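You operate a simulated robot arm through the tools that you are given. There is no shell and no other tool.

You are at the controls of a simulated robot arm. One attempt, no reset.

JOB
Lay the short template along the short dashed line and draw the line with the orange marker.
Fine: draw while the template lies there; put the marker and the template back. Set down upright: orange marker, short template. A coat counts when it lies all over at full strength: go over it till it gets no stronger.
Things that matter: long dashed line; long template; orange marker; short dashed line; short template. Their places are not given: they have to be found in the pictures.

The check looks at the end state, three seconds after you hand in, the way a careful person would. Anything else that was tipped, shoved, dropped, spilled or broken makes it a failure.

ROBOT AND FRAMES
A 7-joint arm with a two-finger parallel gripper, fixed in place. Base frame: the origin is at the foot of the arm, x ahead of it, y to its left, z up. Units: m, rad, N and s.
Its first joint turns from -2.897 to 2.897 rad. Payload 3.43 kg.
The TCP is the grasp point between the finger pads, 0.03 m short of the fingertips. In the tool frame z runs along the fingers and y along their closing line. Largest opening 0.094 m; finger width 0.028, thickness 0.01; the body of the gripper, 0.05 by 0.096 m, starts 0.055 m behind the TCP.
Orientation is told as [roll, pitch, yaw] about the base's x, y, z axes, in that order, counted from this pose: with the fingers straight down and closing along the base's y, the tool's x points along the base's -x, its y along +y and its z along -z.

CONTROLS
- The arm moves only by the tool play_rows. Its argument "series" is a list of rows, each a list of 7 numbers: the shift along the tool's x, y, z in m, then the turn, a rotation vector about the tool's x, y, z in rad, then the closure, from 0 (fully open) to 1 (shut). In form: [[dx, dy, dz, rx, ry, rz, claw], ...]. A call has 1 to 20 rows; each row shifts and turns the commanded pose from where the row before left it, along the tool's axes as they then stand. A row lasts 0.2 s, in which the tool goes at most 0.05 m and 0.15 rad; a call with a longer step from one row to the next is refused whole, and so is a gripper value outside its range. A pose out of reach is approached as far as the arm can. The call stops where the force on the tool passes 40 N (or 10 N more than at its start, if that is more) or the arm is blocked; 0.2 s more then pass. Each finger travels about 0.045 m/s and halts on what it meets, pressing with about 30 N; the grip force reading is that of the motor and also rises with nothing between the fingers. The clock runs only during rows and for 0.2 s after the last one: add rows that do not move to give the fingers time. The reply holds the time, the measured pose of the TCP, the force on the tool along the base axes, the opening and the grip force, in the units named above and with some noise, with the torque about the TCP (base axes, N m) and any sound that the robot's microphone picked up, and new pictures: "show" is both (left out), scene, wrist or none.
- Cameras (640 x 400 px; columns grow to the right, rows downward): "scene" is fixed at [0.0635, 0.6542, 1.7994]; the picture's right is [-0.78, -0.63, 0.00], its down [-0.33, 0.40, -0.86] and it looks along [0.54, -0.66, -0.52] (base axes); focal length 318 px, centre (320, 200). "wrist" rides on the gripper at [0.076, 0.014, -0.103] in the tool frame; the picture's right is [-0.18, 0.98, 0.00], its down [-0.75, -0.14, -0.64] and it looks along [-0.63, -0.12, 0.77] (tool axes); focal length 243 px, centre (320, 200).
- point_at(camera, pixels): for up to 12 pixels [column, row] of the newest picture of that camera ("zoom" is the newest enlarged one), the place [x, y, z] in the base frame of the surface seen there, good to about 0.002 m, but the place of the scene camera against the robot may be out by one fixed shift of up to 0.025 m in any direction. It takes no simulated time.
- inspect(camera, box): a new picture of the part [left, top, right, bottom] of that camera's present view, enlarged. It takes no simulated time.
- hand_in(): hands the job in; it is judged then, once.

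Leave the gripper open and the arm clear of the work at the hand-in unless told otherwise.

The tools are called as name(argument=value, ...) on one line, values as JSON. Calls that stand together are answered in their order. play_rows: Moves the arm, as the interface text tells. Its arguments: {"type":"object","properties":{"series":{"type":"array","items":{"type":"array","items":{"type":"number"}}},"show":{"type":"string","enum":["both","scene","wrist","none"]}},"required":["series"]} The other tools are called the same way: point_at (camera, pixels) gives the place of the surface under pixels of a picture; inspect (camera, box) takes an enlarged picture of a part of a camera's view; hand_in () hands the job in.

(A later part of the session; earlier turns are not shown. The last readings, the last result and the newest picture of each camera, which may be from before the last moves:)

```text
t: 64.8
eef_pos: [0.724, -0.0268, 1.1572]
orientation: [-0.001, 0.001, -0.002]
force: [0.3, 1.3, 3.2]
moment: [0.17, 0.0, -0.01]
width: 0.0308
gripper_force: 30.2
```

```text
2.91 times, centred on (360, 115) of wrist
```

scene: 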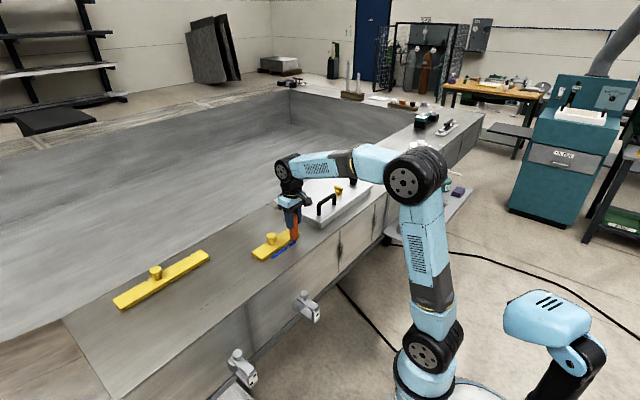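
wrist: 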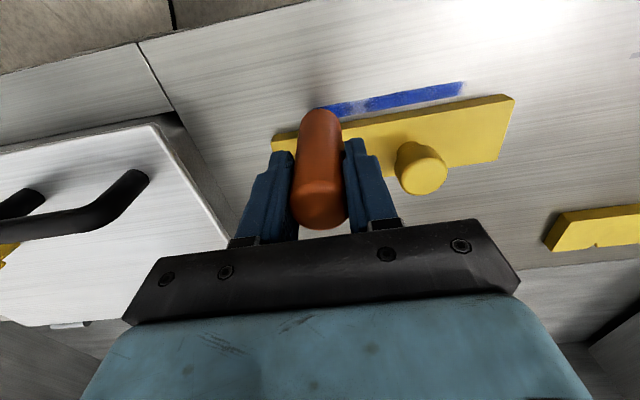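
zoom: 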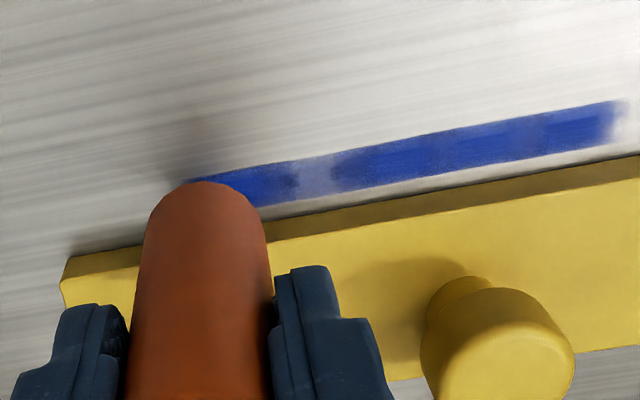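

Mostly strong now, with one patchy spot and a faint left end. I'll measure the ink extents against the line ends (−0.029 to 0.0815).

point_at(camera="zoom", pixels=[[608, 122], [620, 118], [634, 112], [300, 175], [330, 180], [450, 145], [445, 165], [440, 128], [540, 130], [300, 196]])

play_rows(series=[[0, 0, 0.0002, 0, 0, 0, 1], [0, 0.0056, 0, 0, 0, 0, 1], [0, 0.0056, 0, 0, 0, 0, 1], [0, 0.0056, 0, 0, 0, 0, 1], [0, 0.0056, 0, 0, 0, 0, 1], [0, 0.0056, 0, 0, 0, 0, 1], [0, 0.0056, 0, 0, 0, 0, 1], [0, 0.0056, 0, 0, 0, 0, 1], [0, 0.0056, 0, 0, 0, 0, 1], [0, 0.0056, 0, 0, 0, 0, 1], [0, 0.0056, 0, 0, 0, 0, 1], [0, 0.0056, 0, 0, 0, 0, 1], [0, 0.0056, 0, 0, 0, 0, 1], [0, 0.0056, 0, 0, 0, 0, 1], [0, 0.0056, 0, 0, 0, 0, 1], [0, 0.0056, 0, 0, 0, 0, 1], [0, 0.0056, 0, 0, 0, 0, 1], [0, 0.0056, 0, 0, 0, 0, 1], [0, 0.0056, 0, 0, 0, 0, 1], [0, 0.0045, 0, 0, 0, 0, 1]])

inspect(camera="wrist", box=[180, 80, 400, 170])

```text
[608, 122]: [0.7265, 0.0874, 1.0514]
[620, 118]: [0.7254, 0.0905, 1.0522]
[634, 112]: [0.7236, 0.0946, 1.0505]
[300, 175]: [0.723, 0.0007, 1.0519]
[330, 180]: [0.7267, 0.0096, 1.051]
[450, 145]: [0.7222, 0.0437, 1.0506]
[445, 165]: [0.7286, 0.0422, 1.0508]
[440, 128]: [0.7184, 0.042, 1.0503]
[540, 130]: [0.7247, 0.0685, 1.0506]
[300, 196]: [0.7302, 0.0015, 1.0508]
```

```text
t: 69.0
eef_pos: [0.7249, 0.0797, 1.1563]
orientation: [0.001, 0.001, -0.001]
force: [-0.6, -0.2, 2.7]
moment: [-0.15, 0.01, 0.02]
width: 0.0307
gripper_force: 30.0
```

scene: 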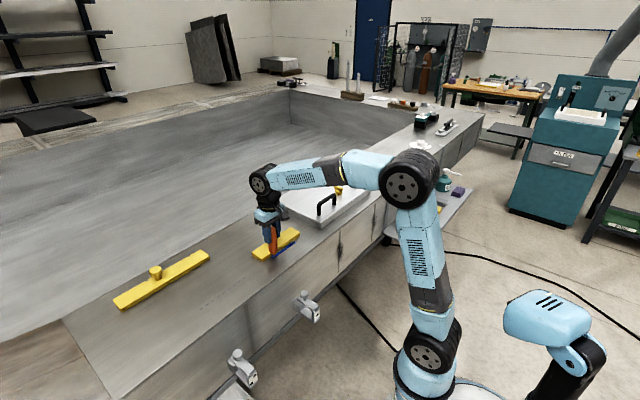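
wrist: 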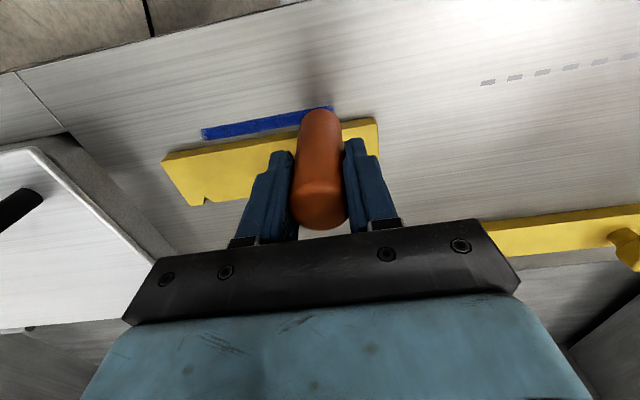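

```text
2.91 times, centred on (290, 125) of wrist
```

zoom: 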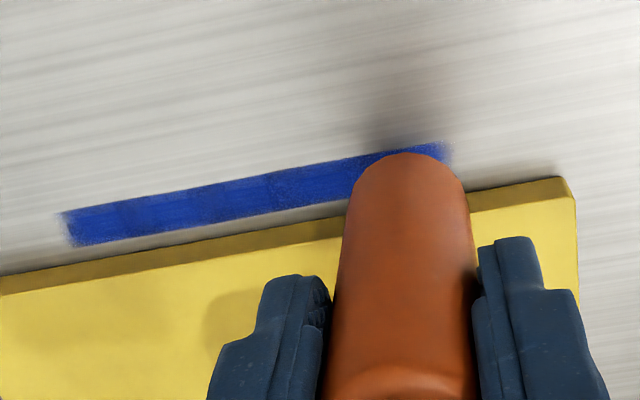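

The coat is nearly even now. I'll make another pass back to the right.

play_rows(series=[[0, -0.0008, 0.0002, 0, 0, 0, 1], [0, -0.0055, 0, 0, 0, 0, 1], [0, -0.0055, 0, 0, 0, 0, 1], [0, -0.0055, 0, 0, 0, 0, 1], [0, -0.0055, 0, 0, 0, 0, 1], [0, -0.0055, 0, 0, 0, 0, 1], [0, -0.0055, 0, 0, 0, 0, 1], [0, -0.0055, 0, 0, 0, 0, 1], [0, -0.0055, 0, 0, 0, 0, 1], [0, -0.0055, 0, 0, 0, 0, 1], [0, -0.0055, 0, 0, 0, 0, 1], [0, -0.0055, 0, 0, 0, 0, 1], [0, -0.0055, 0, 0, 0, 0, 1], [0, -0.0055, 0, 0, 0, 0, 1], [0, -0.0055, 0, 0, 0, 0, 1], [0, -0.0055, 0, 0, 0, 0, 1], [0, -0.0055, 0, 0, 0, 0, 1], [0, -0.0055, 0, 0, 0, 0, 1], [0, -0.0055, 0, 0, 0, 0, 1], [0, -0.0055, 0, 0, 0, 0, 1]])

inspect(camera="wrist", box=[250, 70, 470, 160])

```text
t: 73.2
eef_pos: [0.7248, -0.0257, 1.1572]
orientation: [0.001, 0.0, 0.001]
force: [0.6, -0.5, 0.5]
moment: [-0.03, 0.05, 0.02]
width: 0.0306
gripper_force: 29.9
```

scene: 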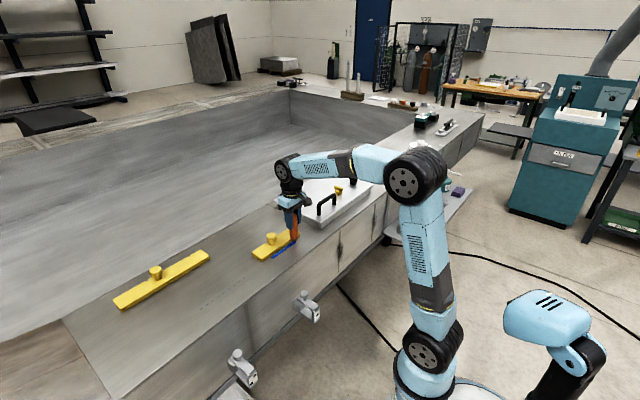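
wrist: 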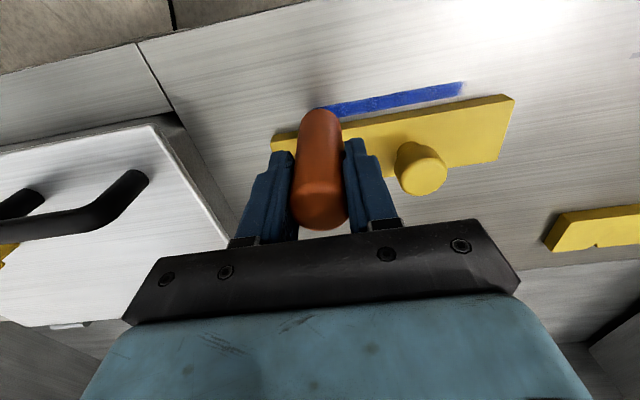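

```text
2.91 times, centred on (360, 115) of wrist
```

zoom: 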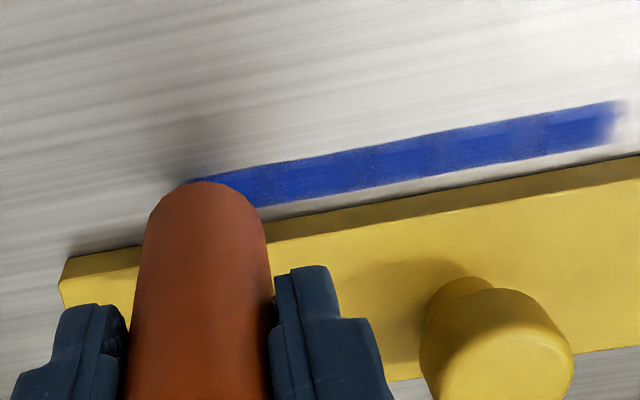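

Now an even blue. Two more passes with slightly firmer pressure will saturate it.

play_rows(series=[[0, 0, 0.0006, 0, 0, 0, 1], [0, 0.0055, 0, 0, 0, 0, 1], [0, 0.0055, 0, 0, 0, 0, 1], [0, 0.0055, 0, 0, 0, 0, 1], [0, 0.0055, 0, 0, 0, 0, 1], [0, 0.0055, 0, 0, 0, 0, 1], [0, 0.0055, 0, 0, 0, 0, 1], [0, 0.0055, 0, 0, 0, 0, 1], [0, 0.0055, 0, 0, 0, 0, 1], [0, 0.0055, 0, 0, 0, 0, 1], [0, 0.0055, 0, 0, 0, 0, 1], [0, 0.0055, 0, 0, 0, 0, 1], [0, 0.0055, 0, 0, 0, 0, 1], [0, 0.0055, 0, 0, 0, 0, 1], [0, 0.0055, 0, 0, 0, 0, 1], [0, 0.0055, 0, 0, 0, 0, 1], [0, 0.0055, 0, 0, 0, 0, 1], [0, 0.0055, 0, 0, 0, 0, 1], [0, 0.0055, 0, 0, 0, 0, 1], [0, 0.0045, 0, 0, 0, 0, 1]], show="wrist")

inspect(camera="wrist", box=[180, 80, 400, 170])

```text
t: 77.4
eef_pos: [0.7239, 0.0777, 1.1571]
orientation: [-0.001, 0.001, 0.0]
force: [-0.6, -0.5, 1.1]
moment: [-0.05, -0.01, 0.02]
width: 0.0307
gripper_force: 29.5
```

wrist: 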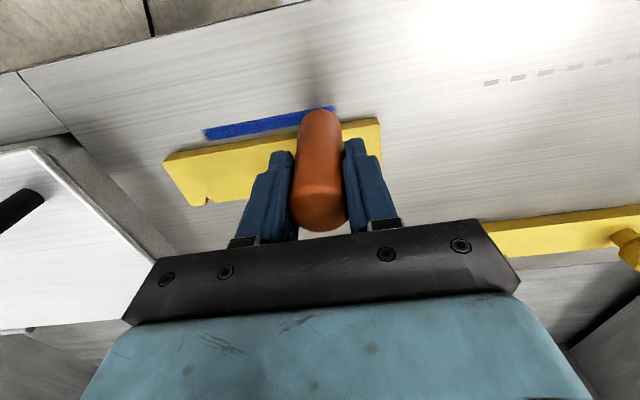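

```text
2.91 times, centred on (290, 125) of wrist
```

zoom: 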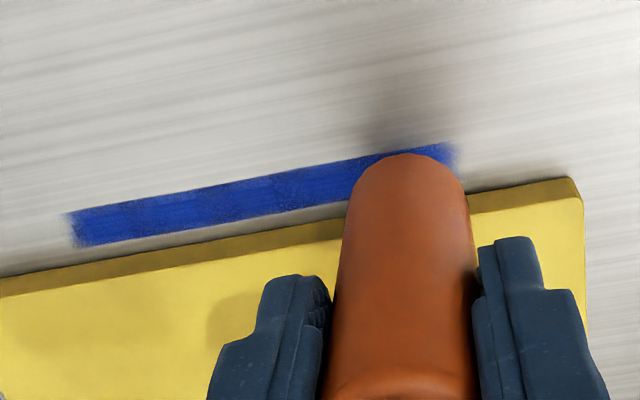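

Another return pass, slightly firmer.

play_rows(series=[[0, 0, 0.0006, 0, 0, 0, 1], [0, -0.0055, 0, 0, 0, 0, 1], [0, -0.0055, 0, 0, 0, 0, 1], [0, -0.0055, 0, 0, 0, 0, 1], [0, -0.0055, 0, 0, 0, 0, 1], [0, -0.0055, 0, 0, 0, 0, 1], [0, -0.0055, 0, 0, 0, 0, 1], [0, -0.0055, 0, 0, 0, 0, 1], [0, -0.0055, 0, 0, 0, 0, 1], [0, -0.0055, 0, 0, 0, 0, 1], [0, -0.0055, 0, 0, 0, 0, 1], [0, -0.0055, 0, 0, 0, 0, 1], [0, -0.0055, 0, 0, 0, 0, 1], [0, -0.0055, 0, 0, 0, 0, 1], [0, -0.0055, 0, 0, 0, 0, 1], [0, -0.0055, 0, 0, 0, 0, 1], [0, -0.0055, 0, 0, 0, 0, 1], [0, -0.0055, 0, 0, 0, 0, 1], [0, -0.0055, 0, 0, 0, 0, 1], [0, -0.0045, 0, 0, 0, 0, 1]], show="wrist")

inspect(camera="wrist", box=[250, 70, 470, 160])

```text
t: 81.6
eef_pos: [0.7244, -0.027, 1.1549]
orientation: [0.001, 0.001, 0.0]
force: [-0.1, 0.3, 1.2]
moment: [0.11, -0.02, -0.02]
width: 0.0306
gripper_force: 30.1
```

wrist: 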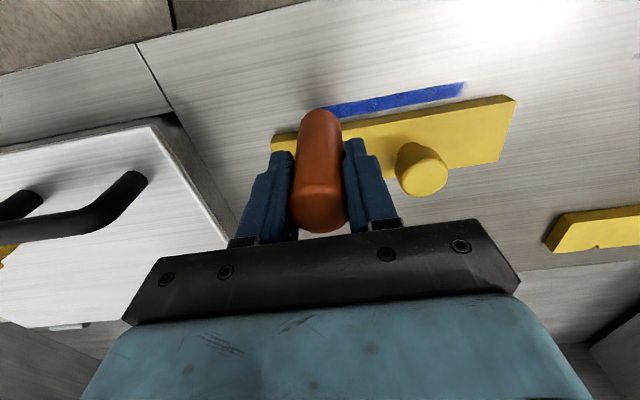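

```text
2.91 times, centred on (360, 115) of wrist
```

zoom: 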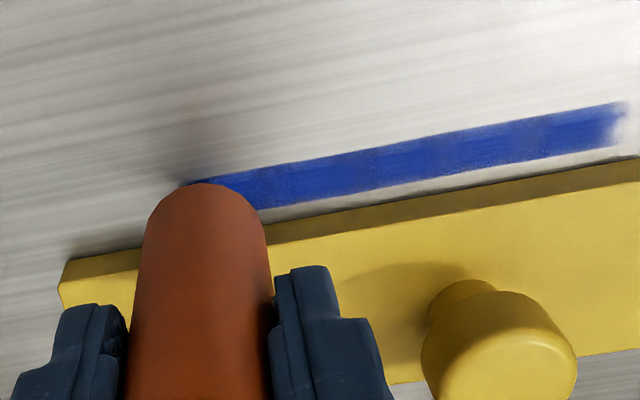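

Looks uniform. I'll lift straight up 5 cm to check the whole line.

play_rows(series=[[0, 0, -0.01, 0, 0, 0, 1], [0, 0, -0.02, 0, 0, 0, 1], [0, 0, -0.03, 0, 0, 0, 1], [0, -0.03, -0.02, 0, 0, 0, 1], [0, -0.03, 0, 0, 0, 0, 1], [0, 0, 0, 0, 0, 0, 1]])

inspect(camera="scene", box=[255, 225, 310, 265])

inspect(camera="wrist", box=[330, 60, 500, 130])

```text
t: 83.0
eef_pos: [0.7233, -0.0887, 1.2339]
orientation: [0.001, 0.0, 0.0]
force: [0.9, 0.4, -1.0]
moment: [0.01, -0.02, 0.01]
width: 0.0304
gripper_force: 29.8
```

scene: 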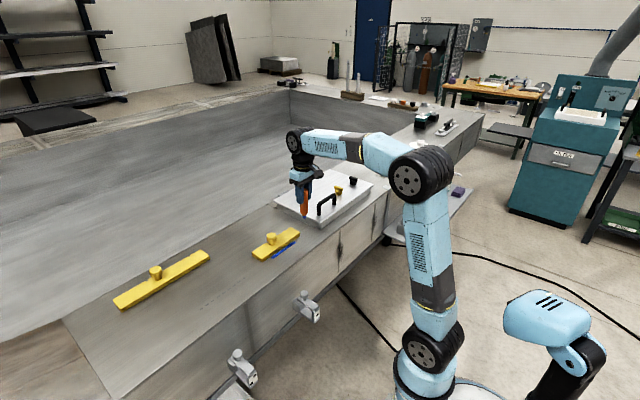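
wrist: 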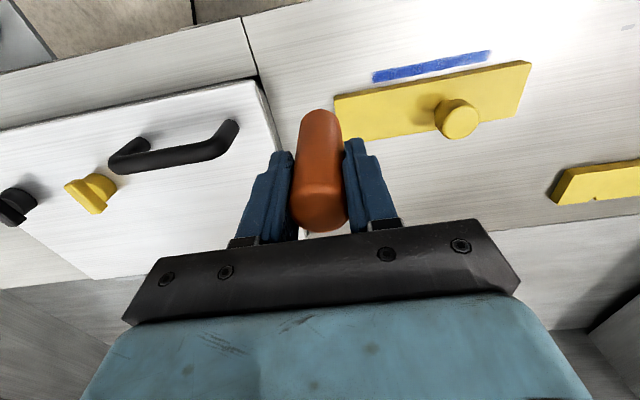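

```text
10.00 times, centred on (282, 245) of scene
```

zoom: 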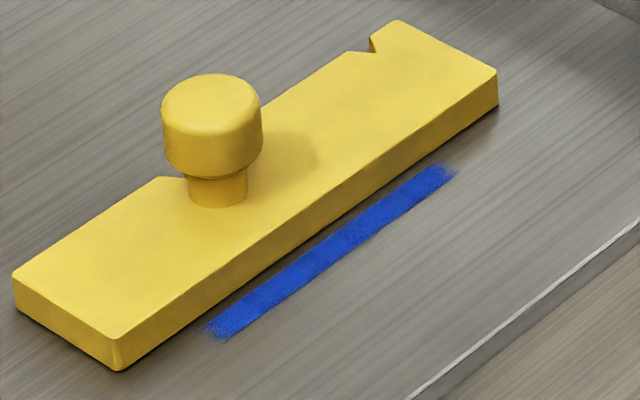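

```text
3.76 times, centred on (415, 95) of wrist
```

zoom: 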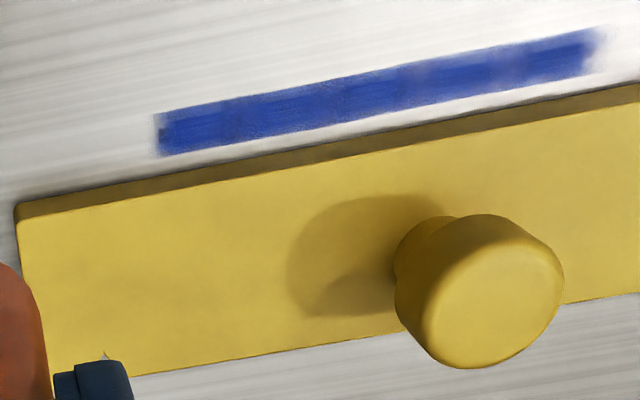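

A good solid blue band. I'll zoom in tighter to check uniformity and the end points.

inspect(camera="scene", box=[272, 236, 304, 262])

inspect(camera="wrist", box=[365, 45, 500, 90])

point_at(camera="wrist", pixels=[[372, 79], [376, 76], [486, 56], [490, 53], [440, 64], [334, 97], [528, 63]])

```text
15.38 times, centred on (288, 249) of scene
```

zoom: 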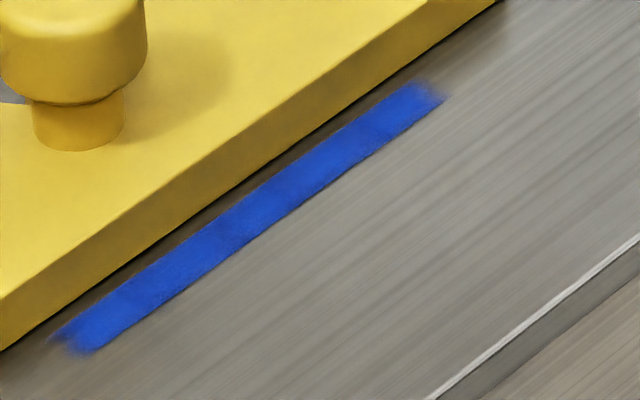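

```text
4.74 times, centred on (432, 68) of wrist
```

zoom: 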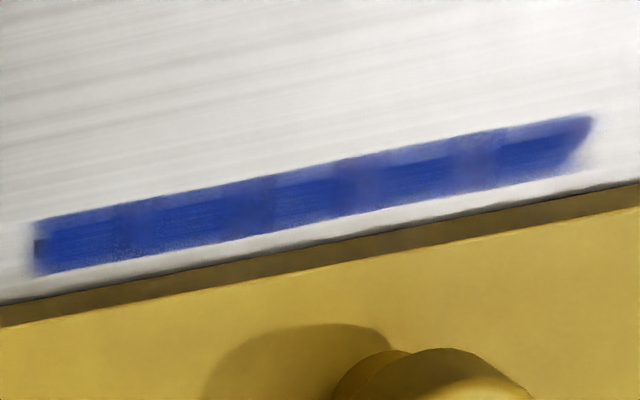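

```text
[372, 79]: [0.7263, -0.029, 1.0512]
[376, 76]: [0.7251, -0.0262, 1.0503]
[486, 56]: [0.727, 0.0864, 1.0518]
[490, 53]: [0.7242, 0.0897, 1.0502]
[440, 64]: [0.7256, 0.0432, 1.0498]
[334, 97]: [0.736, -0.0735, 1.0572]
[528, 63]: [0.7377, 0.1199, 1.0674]
```

The left end is well covered (to 0.088), but the right end stops at −0.029, leaving a sliver of the first dash. I'll go back and extend the right end about 4 mm, with more passes.

play_rows(series=[[0, 0.028, 0, 0, 0, 0, 1], [0, 0.028, 0.02, 0, 0, 0, 1], [0, 0, 0.03, 0, 0, 0, 1], [0, 0, 0.02, 0, 0, 0, 1], [0, 0, 0.008, 0, 0, 0, 1], [0, 0, 0.002, 0, 0, 0, 1], [0, 0, 0, 0, 0, 0, 1]], show="scene")

inspect(camera="scene", box=[280, 222, 308, 250])

```text
t: 84.6
eef_pos: [0.7245, -0.0303, 1.1563]
orientation: [0.0, 0.001, 0.001]
force: [1.6, 0.1, 4.7]
moment: [-0.14, -0.15, -0.05]
width: 0.0303
gripper_force: 29.6
```

scene: 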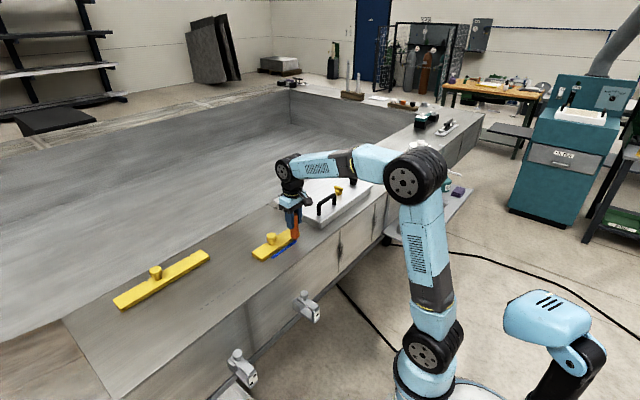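

```text
14.29 times, centred on (294, 236) of scene
```

zoom: 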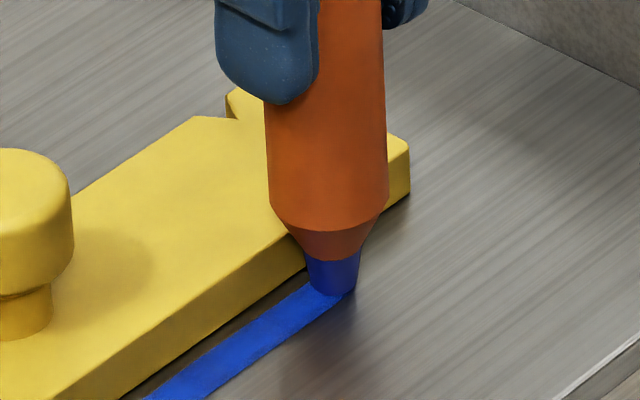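

Contact at 4.7 N on the right end. I'll sweep left and return.

play_rows(series=[[0, -0.001, 0.0003, 0, 0, 0, 1], [0, 0, 0, 0, 0, 0, 1], [0, 0.0057, 0, 0, 0, 0, 1], [0, 0.0059, 0, 0, 0, 0, 1], [0, 0.0059, 0, 0, 0, 0, 1], [0, 0.0059, 0, 0, 0, 0, 1], [0, 0.0059, 0, 0, 0, 0, 1], [0, 0.0059, 0, 0, 0, 0, 1], [0, 0.0059, 0, 0, 0, 0, 1], [0, 0.0059, 0, 0, 0, 0, 1], [0, 0.0059, 0, 0, 0, 0, 1], [0, 0.0059, 0, 0, 0, 0, 1], [0, 0.0059, 0, 0, 0, 0, 1], [0, 0.0059, 0, 0, 0, 0, 1], [0, 0.0059, 0, 0, 0, 0, 1], [0, 0.0059, 0, 0, 0, 0, 1], [0, 0.0059, 0, 0, 0, 0, 1], [0, 0.0059, 0, 0, 0, 0, 1], [0, 0.0059, 0, 0, 0, 0, 1], [0, 0.0059, 0, 0, 0, 0, 1]], show="wrist")

inspect(camera="wrist", box=[180, 80, 400, 170])

```text
t: 88.8
eef_pos: [0.7245, 0.0747, 1.1548]
orientation: [0.001, 0.001, 0.0]
force: [0.2, -0.7, 8.2]
moment: [0.18, -0.03, -0.01]
width: 0.0304
gripper_force: 30.1
```

wrist: 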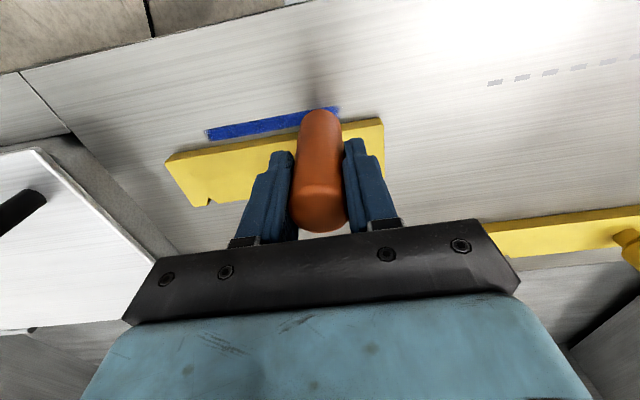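

```text
2.91 times, centred on (290, 125) of wrist
```

zoom: 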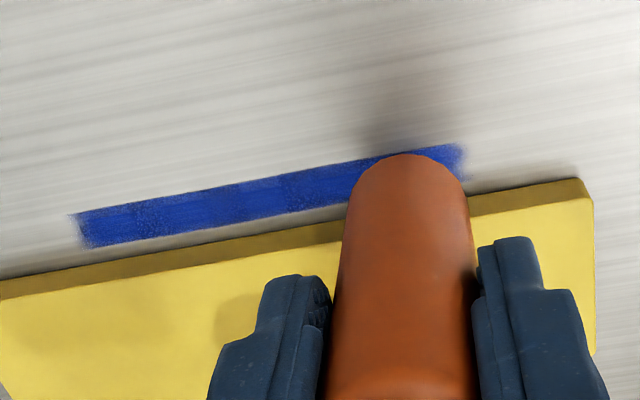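

point_at(camera="zoom", pixels=[[74, 228], [80, 228], [88, 228], [240, 195], [460, 155], [445, 160]])

play_rows(series=[[0, -0.0059, 0, 0, 0, 0, 1], [0, -0.0059, 0, 0, 0, 0, 1], [0, -0.0059, 0, 0, 0, 0, 1], [0, -0.0059, 0, 0, 0, 0, 1], [0, -0.0059, 0, 0, 0, 0, 1], [0, -0.0059, 0, 0, 0, 0, 1], [0, -0.0059, 0, 0, 0, 0, 1], [0, -0.0059, 0, 0, 0, 0, 1], [0, -0.0059, 0, 0, 0, 0, 1], [0, -0.0059, 0, 0, 0, 0, 1], [0, -0.0059, 0, 0, 0, 0, 1], [0, -0.0059, 0, 0, 0, 0, 1], [0, -0.0059, 0, 0, 0, 0, 1], [0, -0.0059, 0, 0, 0, 0, 1], [0, -0.0059, 0, 0, 0, 0, 1], [0, -0.0059, 0, 0, 0, 0, 1], [0, -0.0059, 0, 0, 0, 0, 1], [0, -0.0059, 0, 0, 0, 0, 1], [0, 0, 0, 0, 0, 0, 1]], show="wrist")

inspect(camera="wrist", box=[250, 70, 470, 160])

```text
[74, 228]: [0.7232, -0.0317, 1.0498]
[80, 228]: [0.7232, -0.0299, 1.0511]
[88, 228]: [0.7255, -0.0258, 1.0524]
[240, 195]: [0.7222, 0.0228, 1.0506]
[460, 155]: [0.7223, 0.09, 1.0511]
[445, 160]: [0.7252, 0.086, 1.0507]
```

```text
t: 92.8
eef_pos: [0.7243, -0.031, 1.1558]
orientation: [0.001, 0.0, 0.001]
force: [0.8, -1.4, 2.4]
moment: [-0.09, -0.01, -0.01]
width: 0.0304
gripper_force: 30.1
```

wrist: 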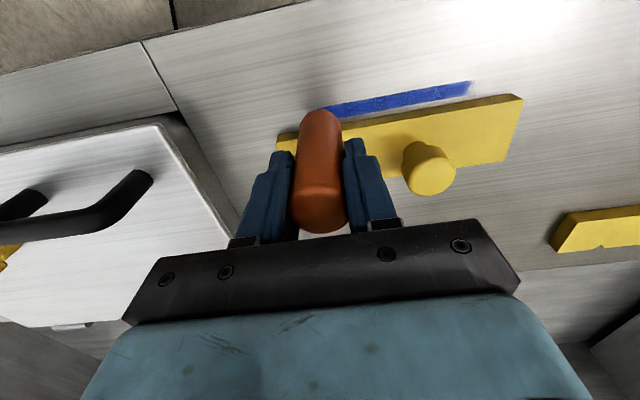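

```text
2.91 times, centred on (360, 115) of wrist
```

zoom: 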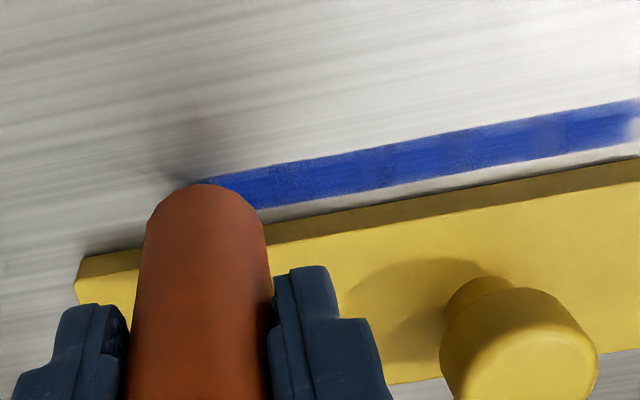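

Touching up the right end with small strokes, then one more full pass to the left end.

play_rows(series=[[0, -0.001, 0.0004, 0, 0, 0, 1], [0, 0.005, 0, 0, 0, 0, 1], [0, -0.005, 0, 0, 0, 0, 1], [0, 0.0065, 0, 0, 0, 0, 1], [0, 0.0065, 0, 0, 0, 0, 1], [0, 0.0065, 0, 0, 0, 0, 1], [0, 0.0065, 0, 0, 0, 0, 1], [0, 0.0065, 0, 0, 0, 0, 1], [0, 0.0065, 0, 0, 0, 0, 1], [0, 0.0065, 0, 0, 0, 0, 1], [0, 0.0065, 0, 0, 0, 0, 1], [0, 0.0065, 0, 0, 0, 0, 1], [0, 0.0065, 0, 0, 0, 0, 1], [0, 0.0065, 0, 0, 0, 0, 1], [0, 0.0065, 0, 0, 0, 0, 1], [0, 0.0065, 0, 0, 0, 0, 1], [0, 0.0065, 0, 0, 0, 0, 1], [0, 0.0065, 0, 0, 0, 0, 1], [0, 0.0065, 0, 0, 0, 0, 1], [0, 0.003, 0, 0, 0, 0, 1]], show="wrist")

inspect(camera="wrist", box=[180, 80, 400, 170])

```text
t: 97.0
eef_pos: [0.7232, 0.0744, 1.1539]
orientation: [0.0, 0.0, 0.0]
force: [0.2, -0.1, 3.2]
moment: [-0.1, -0.03, -0.04]
width: 0.0304
gripper_force: 30.2
```

wrist: 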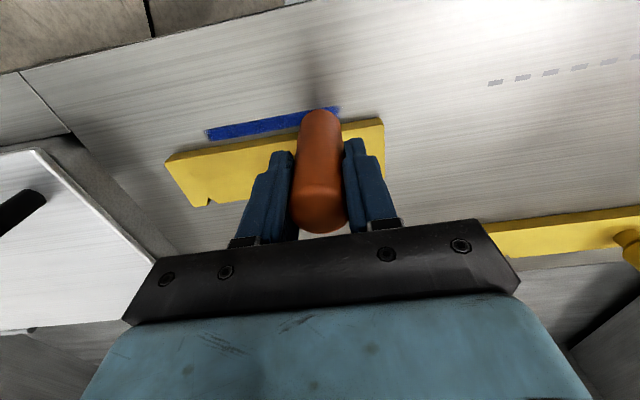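

```text
2.91 times, centred on (290, 125) of wrist
```

zoom: 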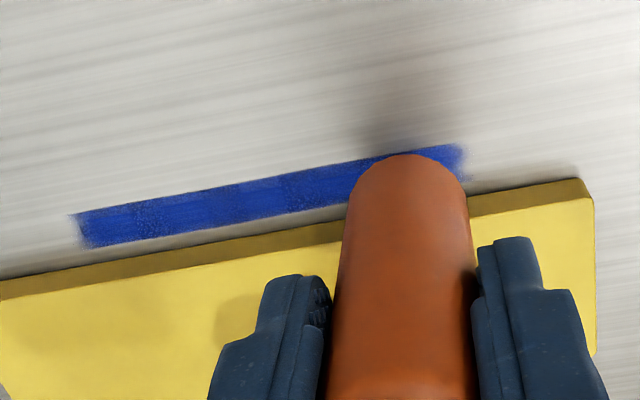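

I'll lift off and check the whole line again from the side.

play_rows(series=[[0, 0, -0.01, 0, 0, 0, 1], [0, 0, -0.03, 0, 0, 0, 1], [0, 0, -0.04, 0, 0, 0, 1], [0, -0.045, 0, 0, 0, 0, 1], [0, -0.045, 0, 0, 0, 0, 1], [0, -0.045, 0, 0, 0, 0, 1], [0, -0.03, 0, 0, 0, 0, 1], [0, 0, 0, 0, 0, 0, 1]])

inspect(camera="wrist", box=[365, 40, 505, 90])

inspect(camera="scene", box=[270, 236, 302, 262])

```text
t: 98.8
eef_pos: [0.7237, -0.0905, 1.2348]
orientation: [-0.001, -0.001, 0.0]
force: [-0.2, 0.0, 0.0]
moment: [0.02, 0.0, 0.0]
width: 0.0304
gripper_force: 30.1
```

scene: 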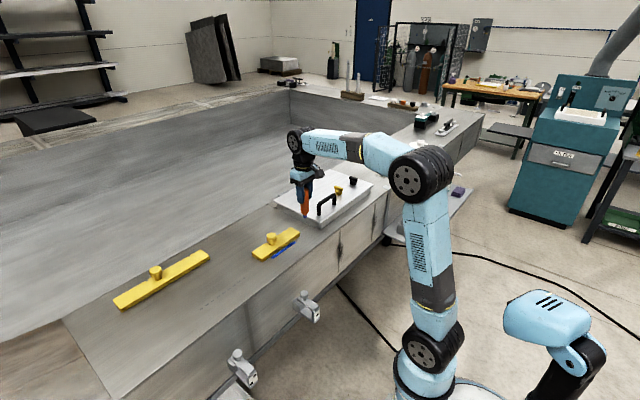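
wrist: 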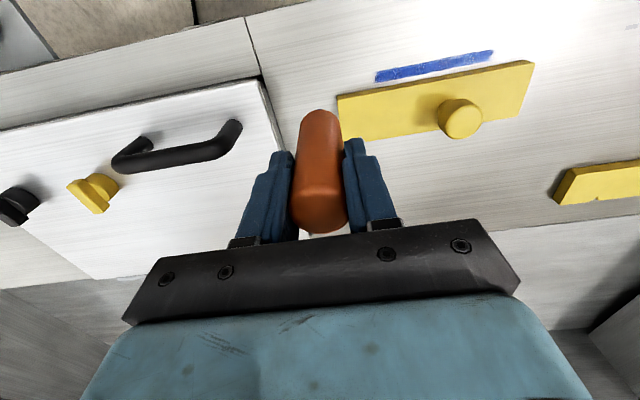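

```text
4.57 times, centred on (435, 65) of wrist
```

zoom: 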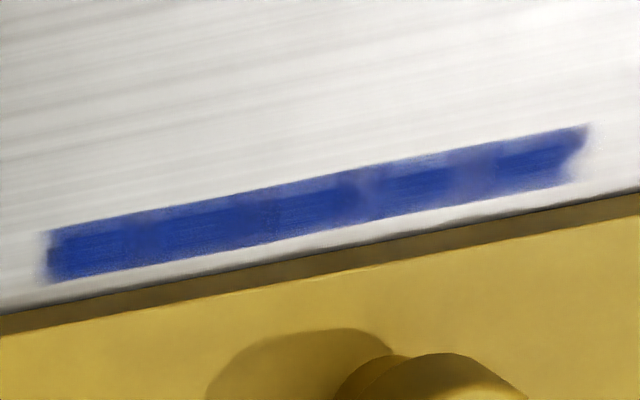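

```text
15.38 times, centred on (286, 249) of scene
```

zoom: 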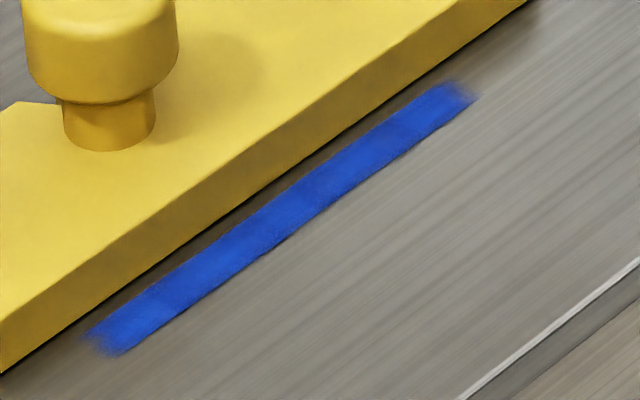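

The very right end is still weak, with a faint dash corner at about −0.029, and the near half of the band is slightly lighter in spots. I'll return 4 mm farther right and 1 mm nearer for more passes.

play_rows(series=[[0.001, 0.028, 0, 0, 0, 0, 1], [0, 0.0275, 0.02, 0, 0, 0, 1], [0, 0, 0.03, 0, 0, 0, 1], [0, 0, 0.02, 0, 0, 0, 1], [0, 0, 0.008, 0, 0, 0, 1], [0, 0, 0.0021, 0, 0, 0, 1], [0, 0, 0, 0, 0, 0, 1]], show="scene")

inspect(camera="scene", box=[280, 222, 308, 250])

```text
t: 100.4
eef_pos: [0.7237, -0.0343, 1.1552]
orientation: [0.001, 0.0, 0.002]
force: [-1.4, -0.3, 9.8]
moment: [0.05, 0.07, -0.02]
width: 0.0302
gripper_force: 30.1
```

scene: 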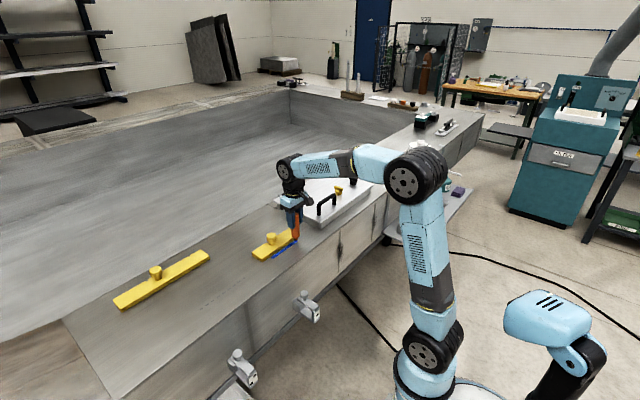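

```text
14.29 times, centred on (294, 236) of scene
```

zoom: 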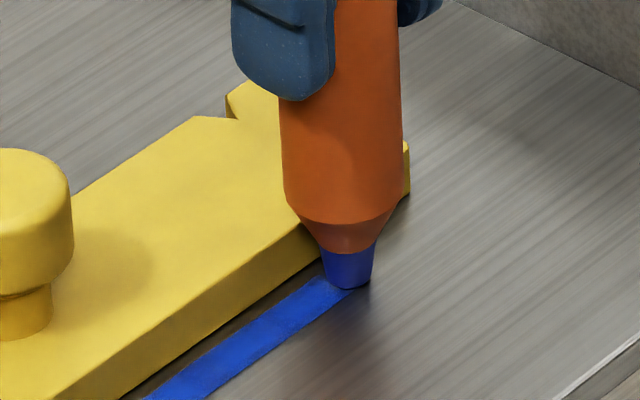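

Contact at 10 N. Slow pass left.

play_rows(series=[[0, 0.00545, 0, 0, 0, 0, 1], [0, 0.00545, 0, 0, 0, 0, 1], [0, 0.00545, 0, 0, 0, 0, 1], [0, 0.00545, 0, 0, 0, 0, 1], [0, 0.00545, 0, 0, 0, 0, 1], [0, 0.00545, 0, 0, 0, 0, 1], [0, 0.00545, 0, 0, 0, 0, 1], [0, 0.00545, 0, 0, 0, 0, 1], [0, 0.00545, 0, 0, 0, 0, 1], [0, 0.00545, 0, 0, 0, 0, 1], [0, 0.00545, 0, 0, 0, 0, 1], [0, 0.00545, 0, 0, 0, 0, 1], [0, 0.00545, 0, 0, 0, 0, 1], [0, 0.00545, 0, 0, 0, 0, 1], [0, 0.00545, 0, 0, 0, 0, 1], [0, 0.00545, 0, 0, 0, 0, 1], [0, 0.00545, 0, 0, 0, 0, 1], [0, 0.00545, 0, 0, 0, 0, 1], [0, 0.00545, 0, 0, 0, 0, 1], [0, 0.00545, 0, 0, 0, 0, 1]], show="wrist")

play_rows(series=[[0, -0.00545, 0.0003, 0, 0, 0, 1], [0, -0.00545, 0, 0, 0, 0, 1], [0, -0.00545, 0, 0, 0, 0, 1], [0, -0.00545, 0, 0, 0, 0, 1], [0, -0.00545, 0, 0, 0, 0, 1], [0, -0.00545, 0, 0, 0, 0, 1], [0, -0.00545, 0, 0, 0, 0, 1], [0, -0.00545, 0, 0, 0, 0, 1], [0, -0.00545, 0, 0, 0, 0, 1], [0, -0.00545, 0, 0, 0, 0, 1], [0, -0.00545, 0, 0, 0, 0, 1], [0, -0.00545, 0, 0, 0, 0, 1], [0, -0.00545, 0, 0, 0, 0, 1], [0, -0.00545, 0, 0, 0, 0, 1], [0, -0.00545, 0, 0, 0, 0, 1], [0, -0.00545, 0, 0, 0, 0, 1], [0, -0.00545, 0, 0, 0, 0, 1], [0, -0.00545, 0, 0, 0, 0, 1], [0, -0.00545, 0, 0, 0, 0, 1], [0, -0.005, 0, 0, 0, 0, 1]], show="wrist")

inspect(camera="wrist", box=[250, 70, 470, 160])

```text
t: 104.6
eef_pos: [0.7239, 0.0762, 1.1555]
orientation: [0.0, 0.0, 0.0]
force: [0.1, -2.2, 3.1]
moment: [-0.18, -0.08, 0.0]
width: 0.0301
gripper_force: 30.3
```

wrist: 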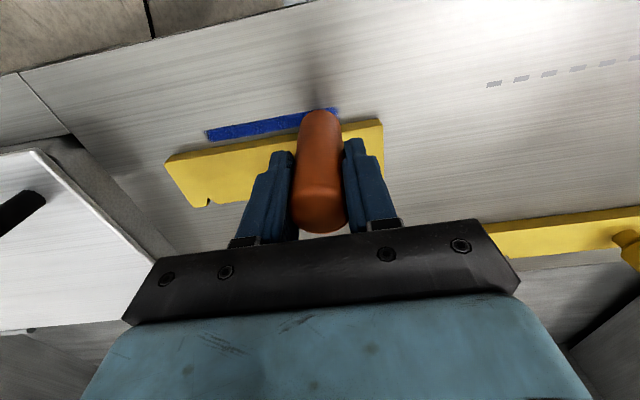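

```text
t: 108.8
eef_pos: [0.7234, -0.0348, 1.1551]
orientation: [0.001, 0.001, -0.001]
force: [-0.9, 4.1, 10.5]
moment: [0.38, 0.05, 0.05]
width: 0.0302
gripper_force: 30.1
```

wrist: 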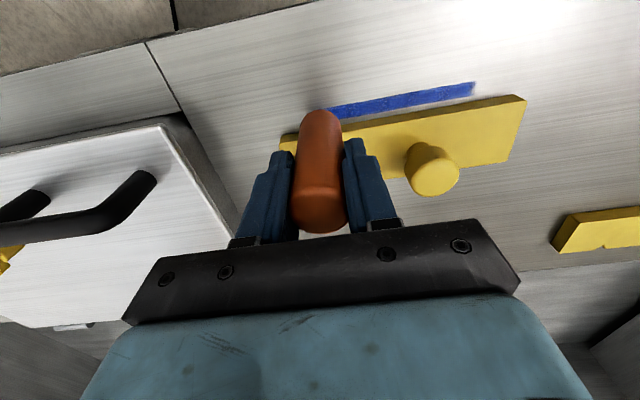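

```text
2.91 times, centred on (360, 115) of wrist
```

zoom: 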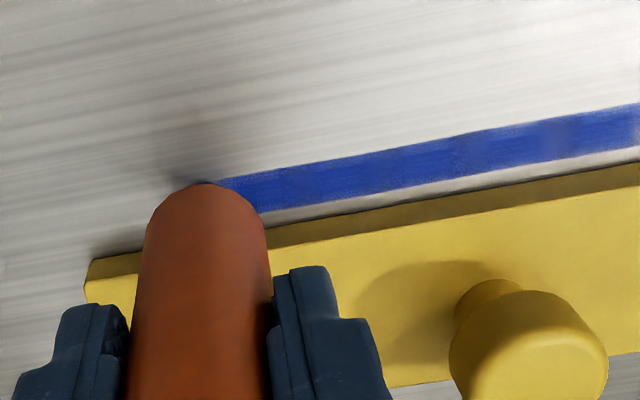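

Uniform now. One more pass left and then lift, to be sure it gets no stronger.

play_rows(series=[[0, 0.00545, 0, 0, 0, 0, 1], [0, 0.00545, 0, 0, 0, 0, 1], [0, 0.00545, 0, 0, 0, 0, 1], [0, 0.00545, 0, 0, 0, 0, 1], [0, 0.00545, 0, 0, 0, 0, 1], [0, 0.00545, 0, 0, 0, 0, 1], [0, 0.00545, 0, 0, 0, 0, 1], [0, 0.00545, 0, 0, 0, 0, 1], [0, 0.00545, 0, 0, 0, 0, 1], [0, 0.00545, 0, 0, 0, 0, 1], [0, 0.00545, 0, 0, 0, 0, 1], [0, 0.00545, 0, 0, 0, 0, 1], [0, 0.00545, 0, 0, 0, 0, 1], [0, 0.00545, 0, 0, 0, 0, 1], [0, 0.00545, 0, 0, 0, 0, 1], [0, 0.00545, 0, 0, 0, 0, 1], [0, 0.00545, 0, 0, 0, 0, 1], [0, 0.00545, 0, 0, 0, 0, 1], [0, 0.00545, 0, 0, 0, 0, 1], [0, 0.00545, 0, 0, 0, 0, 1]], show="none")

play_rows(series=[[0, 0, -0.01, 0, 0, 0, 1], [0, 0, -0.03, 0, 0, 0, 1], [0, 0, -0.04, 0, 0, 0, 1], [0, -0.045, 0, 0, 0, 0, 1], [0, -0.045, 0, 0, 0, 0, 1], [0, -0.045, 0, 0, 0, 0, 1], [0, -0.03, 0, 0, 0, 0, 1], [0, 0, 0, 0, 0, 0, 1]])

inspect(camera="wrist", box=[365, 40, 505, 90])

inspect(camera="scene", box=[270, 236, 302, 262])

```text
t: 113.0
eef_pos: [0.7241, 0.0744, 1.1544]
orientation: [0.0, 0.0, 0.002]
force: [-0.2, -3.9, 12.2]
moment: [-0.49, -0.02, -0.02]
width: 0.0306
gripper_force: 29.5
```

```text
t: 114.8
eef_pos: [0.724, -0.09, 1.2342]
orientation: [0.0, -0.001, -0.001]
force: [0.2, -0.9, -0.2]
moment: [-0.01, 0.01, -0.01]
width: 0.0303
gripper_force: 29.3
```

scene: 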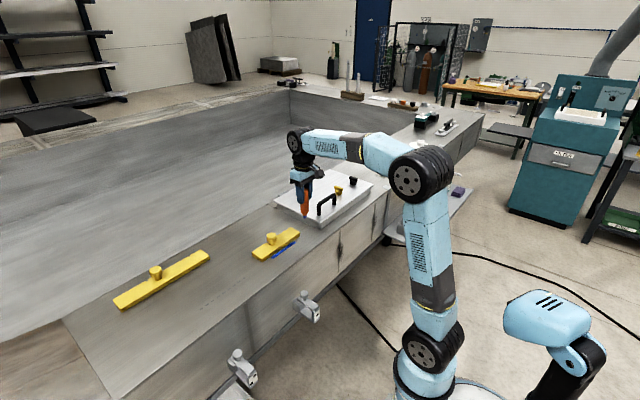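
wrist: 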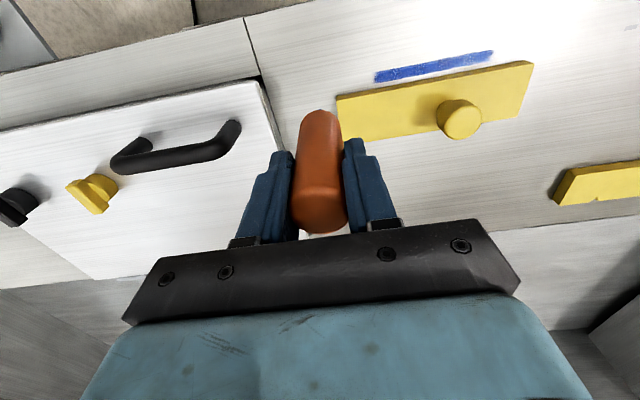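

```text
4.57 times, centred on (435, 65) of wrist
```

zoom: 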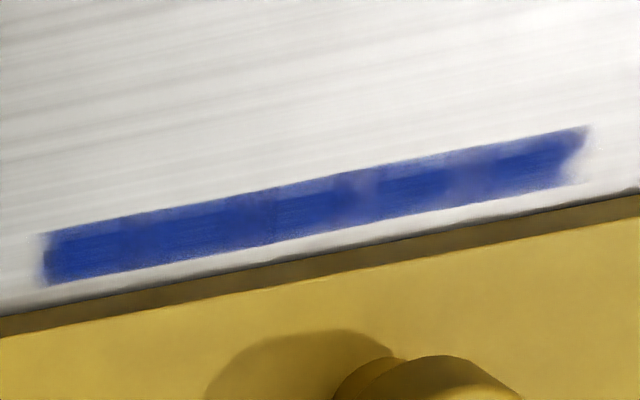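

```text
15.38 times, centred on (286, 249) of scene
```

zoom: 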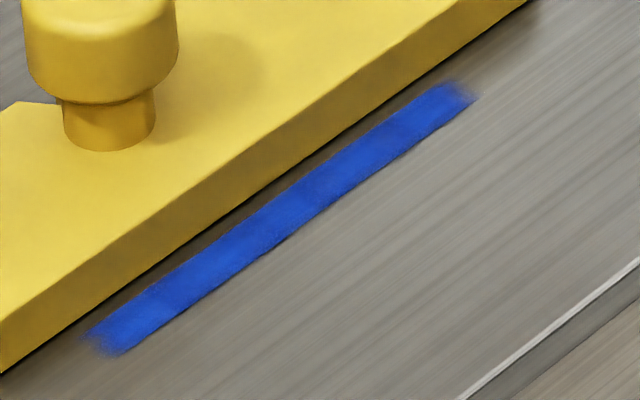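

The right end is fully covered. For a closer look at uniformity I'll hold the marker off to the near side, 3–4 cm above the bare table, and zoom.

play_rows(series=[[0.03, 0.01, 0.01, 0, 0, 0, 1], [0.03, 0.01, 0.02, 0, 0, 0, 1], [0, 0, 0.01, 0, 0, 0, 1], [0, 0, 0, 0, 0, 0, 1]], show="wrist")

inspect(camera="wrist", box=[340, 100, 520, 200])

```text
t: 115.8
eef_pos: [0.6645, -0.0701, 1.1936]
orientation: [-0.001, 0.0, -0.001]
force: [0.1, -1.0, -1.2]
moment: [-0.02, -0.01, 0.01]
width: 0.0301
gripper_force: 30.0
```

wrist: 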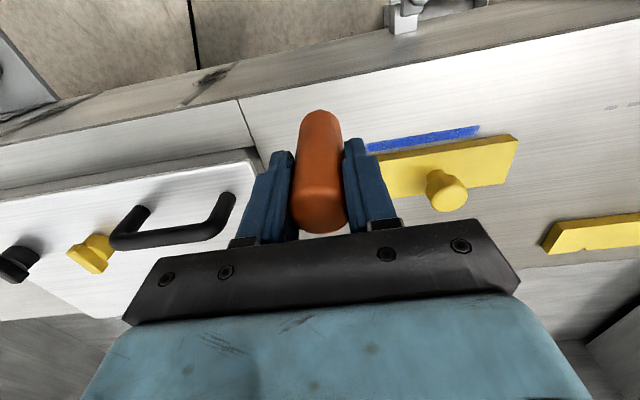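

```text
3.56 times, centred on (430, 150) of wrist
```

zoom: 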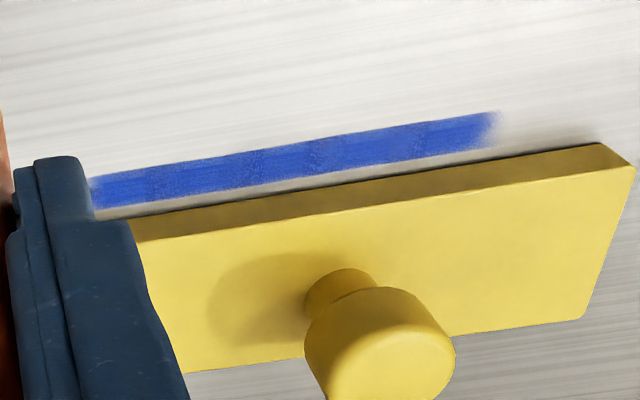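

inspect(camera="wrist", box=[395, 120, 485, 160])

point_at(camera="wrist", pixels=[[430, 136], [458, 132], [420, 137], [440, 135], [478, 127]])

```text
7.11 times, centred on (440, 140) of wrist
```

zoom: 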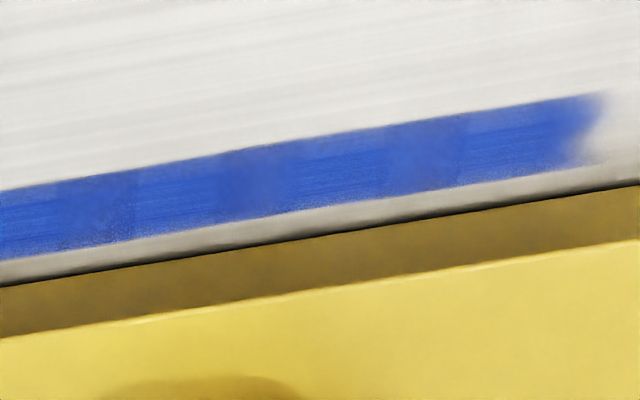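

```text
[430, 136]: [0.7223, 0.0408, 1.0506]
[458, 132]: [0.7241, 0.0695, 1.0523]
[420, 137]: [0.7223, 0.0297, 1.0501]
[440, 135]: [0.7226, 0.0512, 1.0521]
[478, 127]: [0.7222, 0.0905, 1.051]
```

point_at(camera="zoom", pixels=[[60, 215], [97, 205], [135, 200], [220, 185], [255, 178], [290, 172], [390, 155], [427, 148], [465, 140], [590, 120], [420, 120], [420, 180]])

```text
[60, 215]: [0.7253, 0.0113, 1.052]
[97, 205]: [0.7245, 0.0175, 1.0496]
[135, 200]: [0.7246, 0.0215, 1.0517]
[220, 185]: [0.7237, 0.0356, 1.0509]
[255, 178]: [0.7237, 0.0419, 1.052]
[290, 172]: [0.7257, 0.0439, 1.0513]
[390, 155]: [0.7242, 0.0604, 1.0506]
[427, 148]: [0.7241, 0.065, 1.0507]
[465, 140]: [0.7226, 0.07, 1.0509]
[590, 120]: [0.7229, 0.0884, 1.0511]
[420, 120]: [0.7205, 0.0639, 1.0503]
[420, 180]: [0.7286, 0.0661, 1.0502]
```

I see faint alternating blocks along the band (e.g. y 0.011–0.021, 0.036–0.044, 0.060–0.070). To test whether it's saturated, I'll do two more firm, slower passes and compare.

play_rows(series=[[-0.03, 0.017, 0, 0, 0, 0, 1], [-0.03, 0.0185, 0, 0, 0, 0, 1], [0, 0, 0.02, 0, 0, 0, 1], [0, 0, 0.014, 0, 0, 0, 1], [0, 0, 0.004, 0, 0, 0, 1], [0, 0, 0.0022, 0, 0, 0, 1], [0, 0, 0, 0, 0, 0, 1]], show="none")

```text
t: 117.4
eef_pos: [0.723, -0.0354, 1.1543]
orientation: [0.0, -0.002, 0.0]
force: [-0.2, -1.5, 11.2]
moment: [-0.04, -0.01, 0.01]
width: 0.0302
gripper_force: 29.9
```

11 N contact. Slow pass left in two halves.

play_rows(series=[[0, 0.00275, 0, 0, 0, 0, 1], [0, 0.00275, 0, 0, 0, 0, 1], [0, 0.00275, 0, 0, 0, 0, 1], [0, 0.00275, 0, 0, 0, 0, 1], [0, 0.00275, 0, 0, 0, 0, 1], [0, 0.00275, 0, 0, 0, 0, 1], [0, 0.00275, 0, 0, 0, 0, 1], [0, 0.00275, 0, 0, 0, 0, 1], [0, 0.00275, 0, 0, 0, 0, 1], [0, 0.00275, 0, 0, 0, 0, 1], [0, 0.00275, 0, 0, 0, 0, 1], [0, 0.00275, 0, 0, 0, 0, 1], [0, 0.00275, 0, 0, 0, 0, 1], [0, 0.00275, 0, 0, 0, 0, 1], [0, 0.00275, 0, 0, 0, 0, 1], [0, 0.00275, 0, 0, 0, 0, 1], [0, 0.00275, 0, 0, 0, 0, 1], [0, 0.00275, 0, 0, 0, 0, 1], [0, 0.00275, 0, 0, 0, 0, 1], [0, 0.00275, 0, 0, 0, 0, 1]], show="none")

play_rows(series=[[0, 0.00275, 0, 0, 0, 0, 1], [0, 0.00275, 0, 0, 0, 0, 1], [0, 0.00275, 0, 0, 0, 0, 1], [0, 0.00275, 0, 0, 0, 0, 1], [0, 0.00275, 0, 0, 0, 0, 1], [0, 0.00275, 0, 0, 0, 0, 1], [0, 0.00275, 0, 0, 0, 0, 1], [0, 0.00275, 0, 0, 0, 0, 1], [0, 0.00275, 0, 0, 0, 0, 1], [0, 0.00275, 0, 0, 0, 0, 1], [0, 0.00275, 0, 0, 0, 0, 1], [0, 0.00275, 0, 0, 0, 0, 1], [0, 0.00275, 0, 0, 0, 0, 1], [0, 0.00275, 0, 0, 0, 0, 1], [0, 0.00275, 0, 0, 0, 0, 1], [0, 0.00275, 0, 0, 0, 0, 1], [0, 0.00275, 0, 0, 0, 0, 1], [0, 0.00275, 0, 0, 0, 0, 1], [0, 0.00275, 0, 0, 0, 0, 1], [0, 0.00275, 0, 0, 0, 0, 1]], show="wrist")

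inspect(camera="wrist", box=[180, 80, 400, 170])

```text
t: 121.6
eef_pos: [0.7223, 0.0211, 1.1548]
orientation: [0.001, 0.0, 0.002]
force: [0.4, -6.7, 19.5]
moment: [-0.71, -0.05, -0.07]
width: 0.0301
gripper_force: 30.1
```

```text
t: 125.8
eef_pos: [0.7234, 0.0779, 1.1549]
orientation: [0.002, 0.0, 0.0]
force: [-0.4, -4.8, 13.1]
moment: [-0.43, 0.02, -0.01]
width: 0.0304
gripper_force: 29.9
```

wrist: 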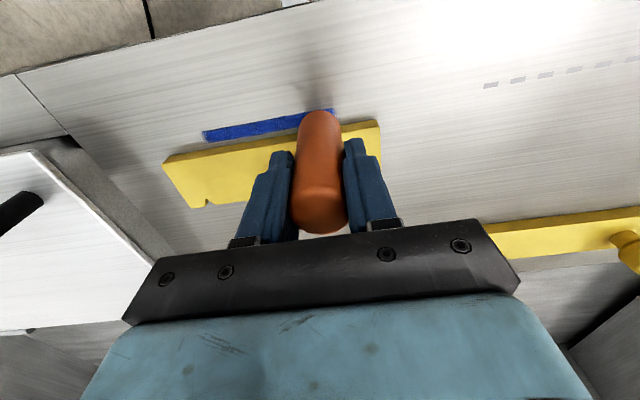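

```text
2.91 times, centred on (290, 125) of wrist
```

zoom: 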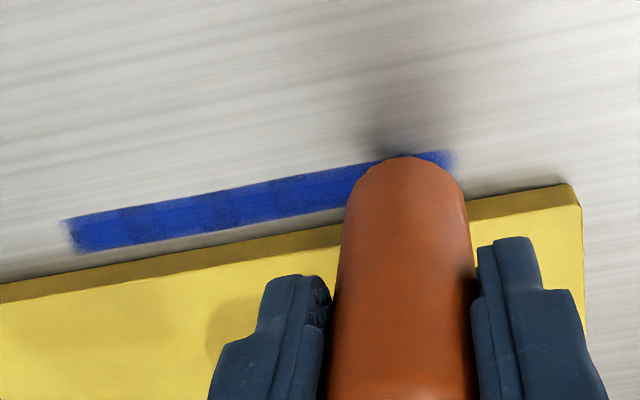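

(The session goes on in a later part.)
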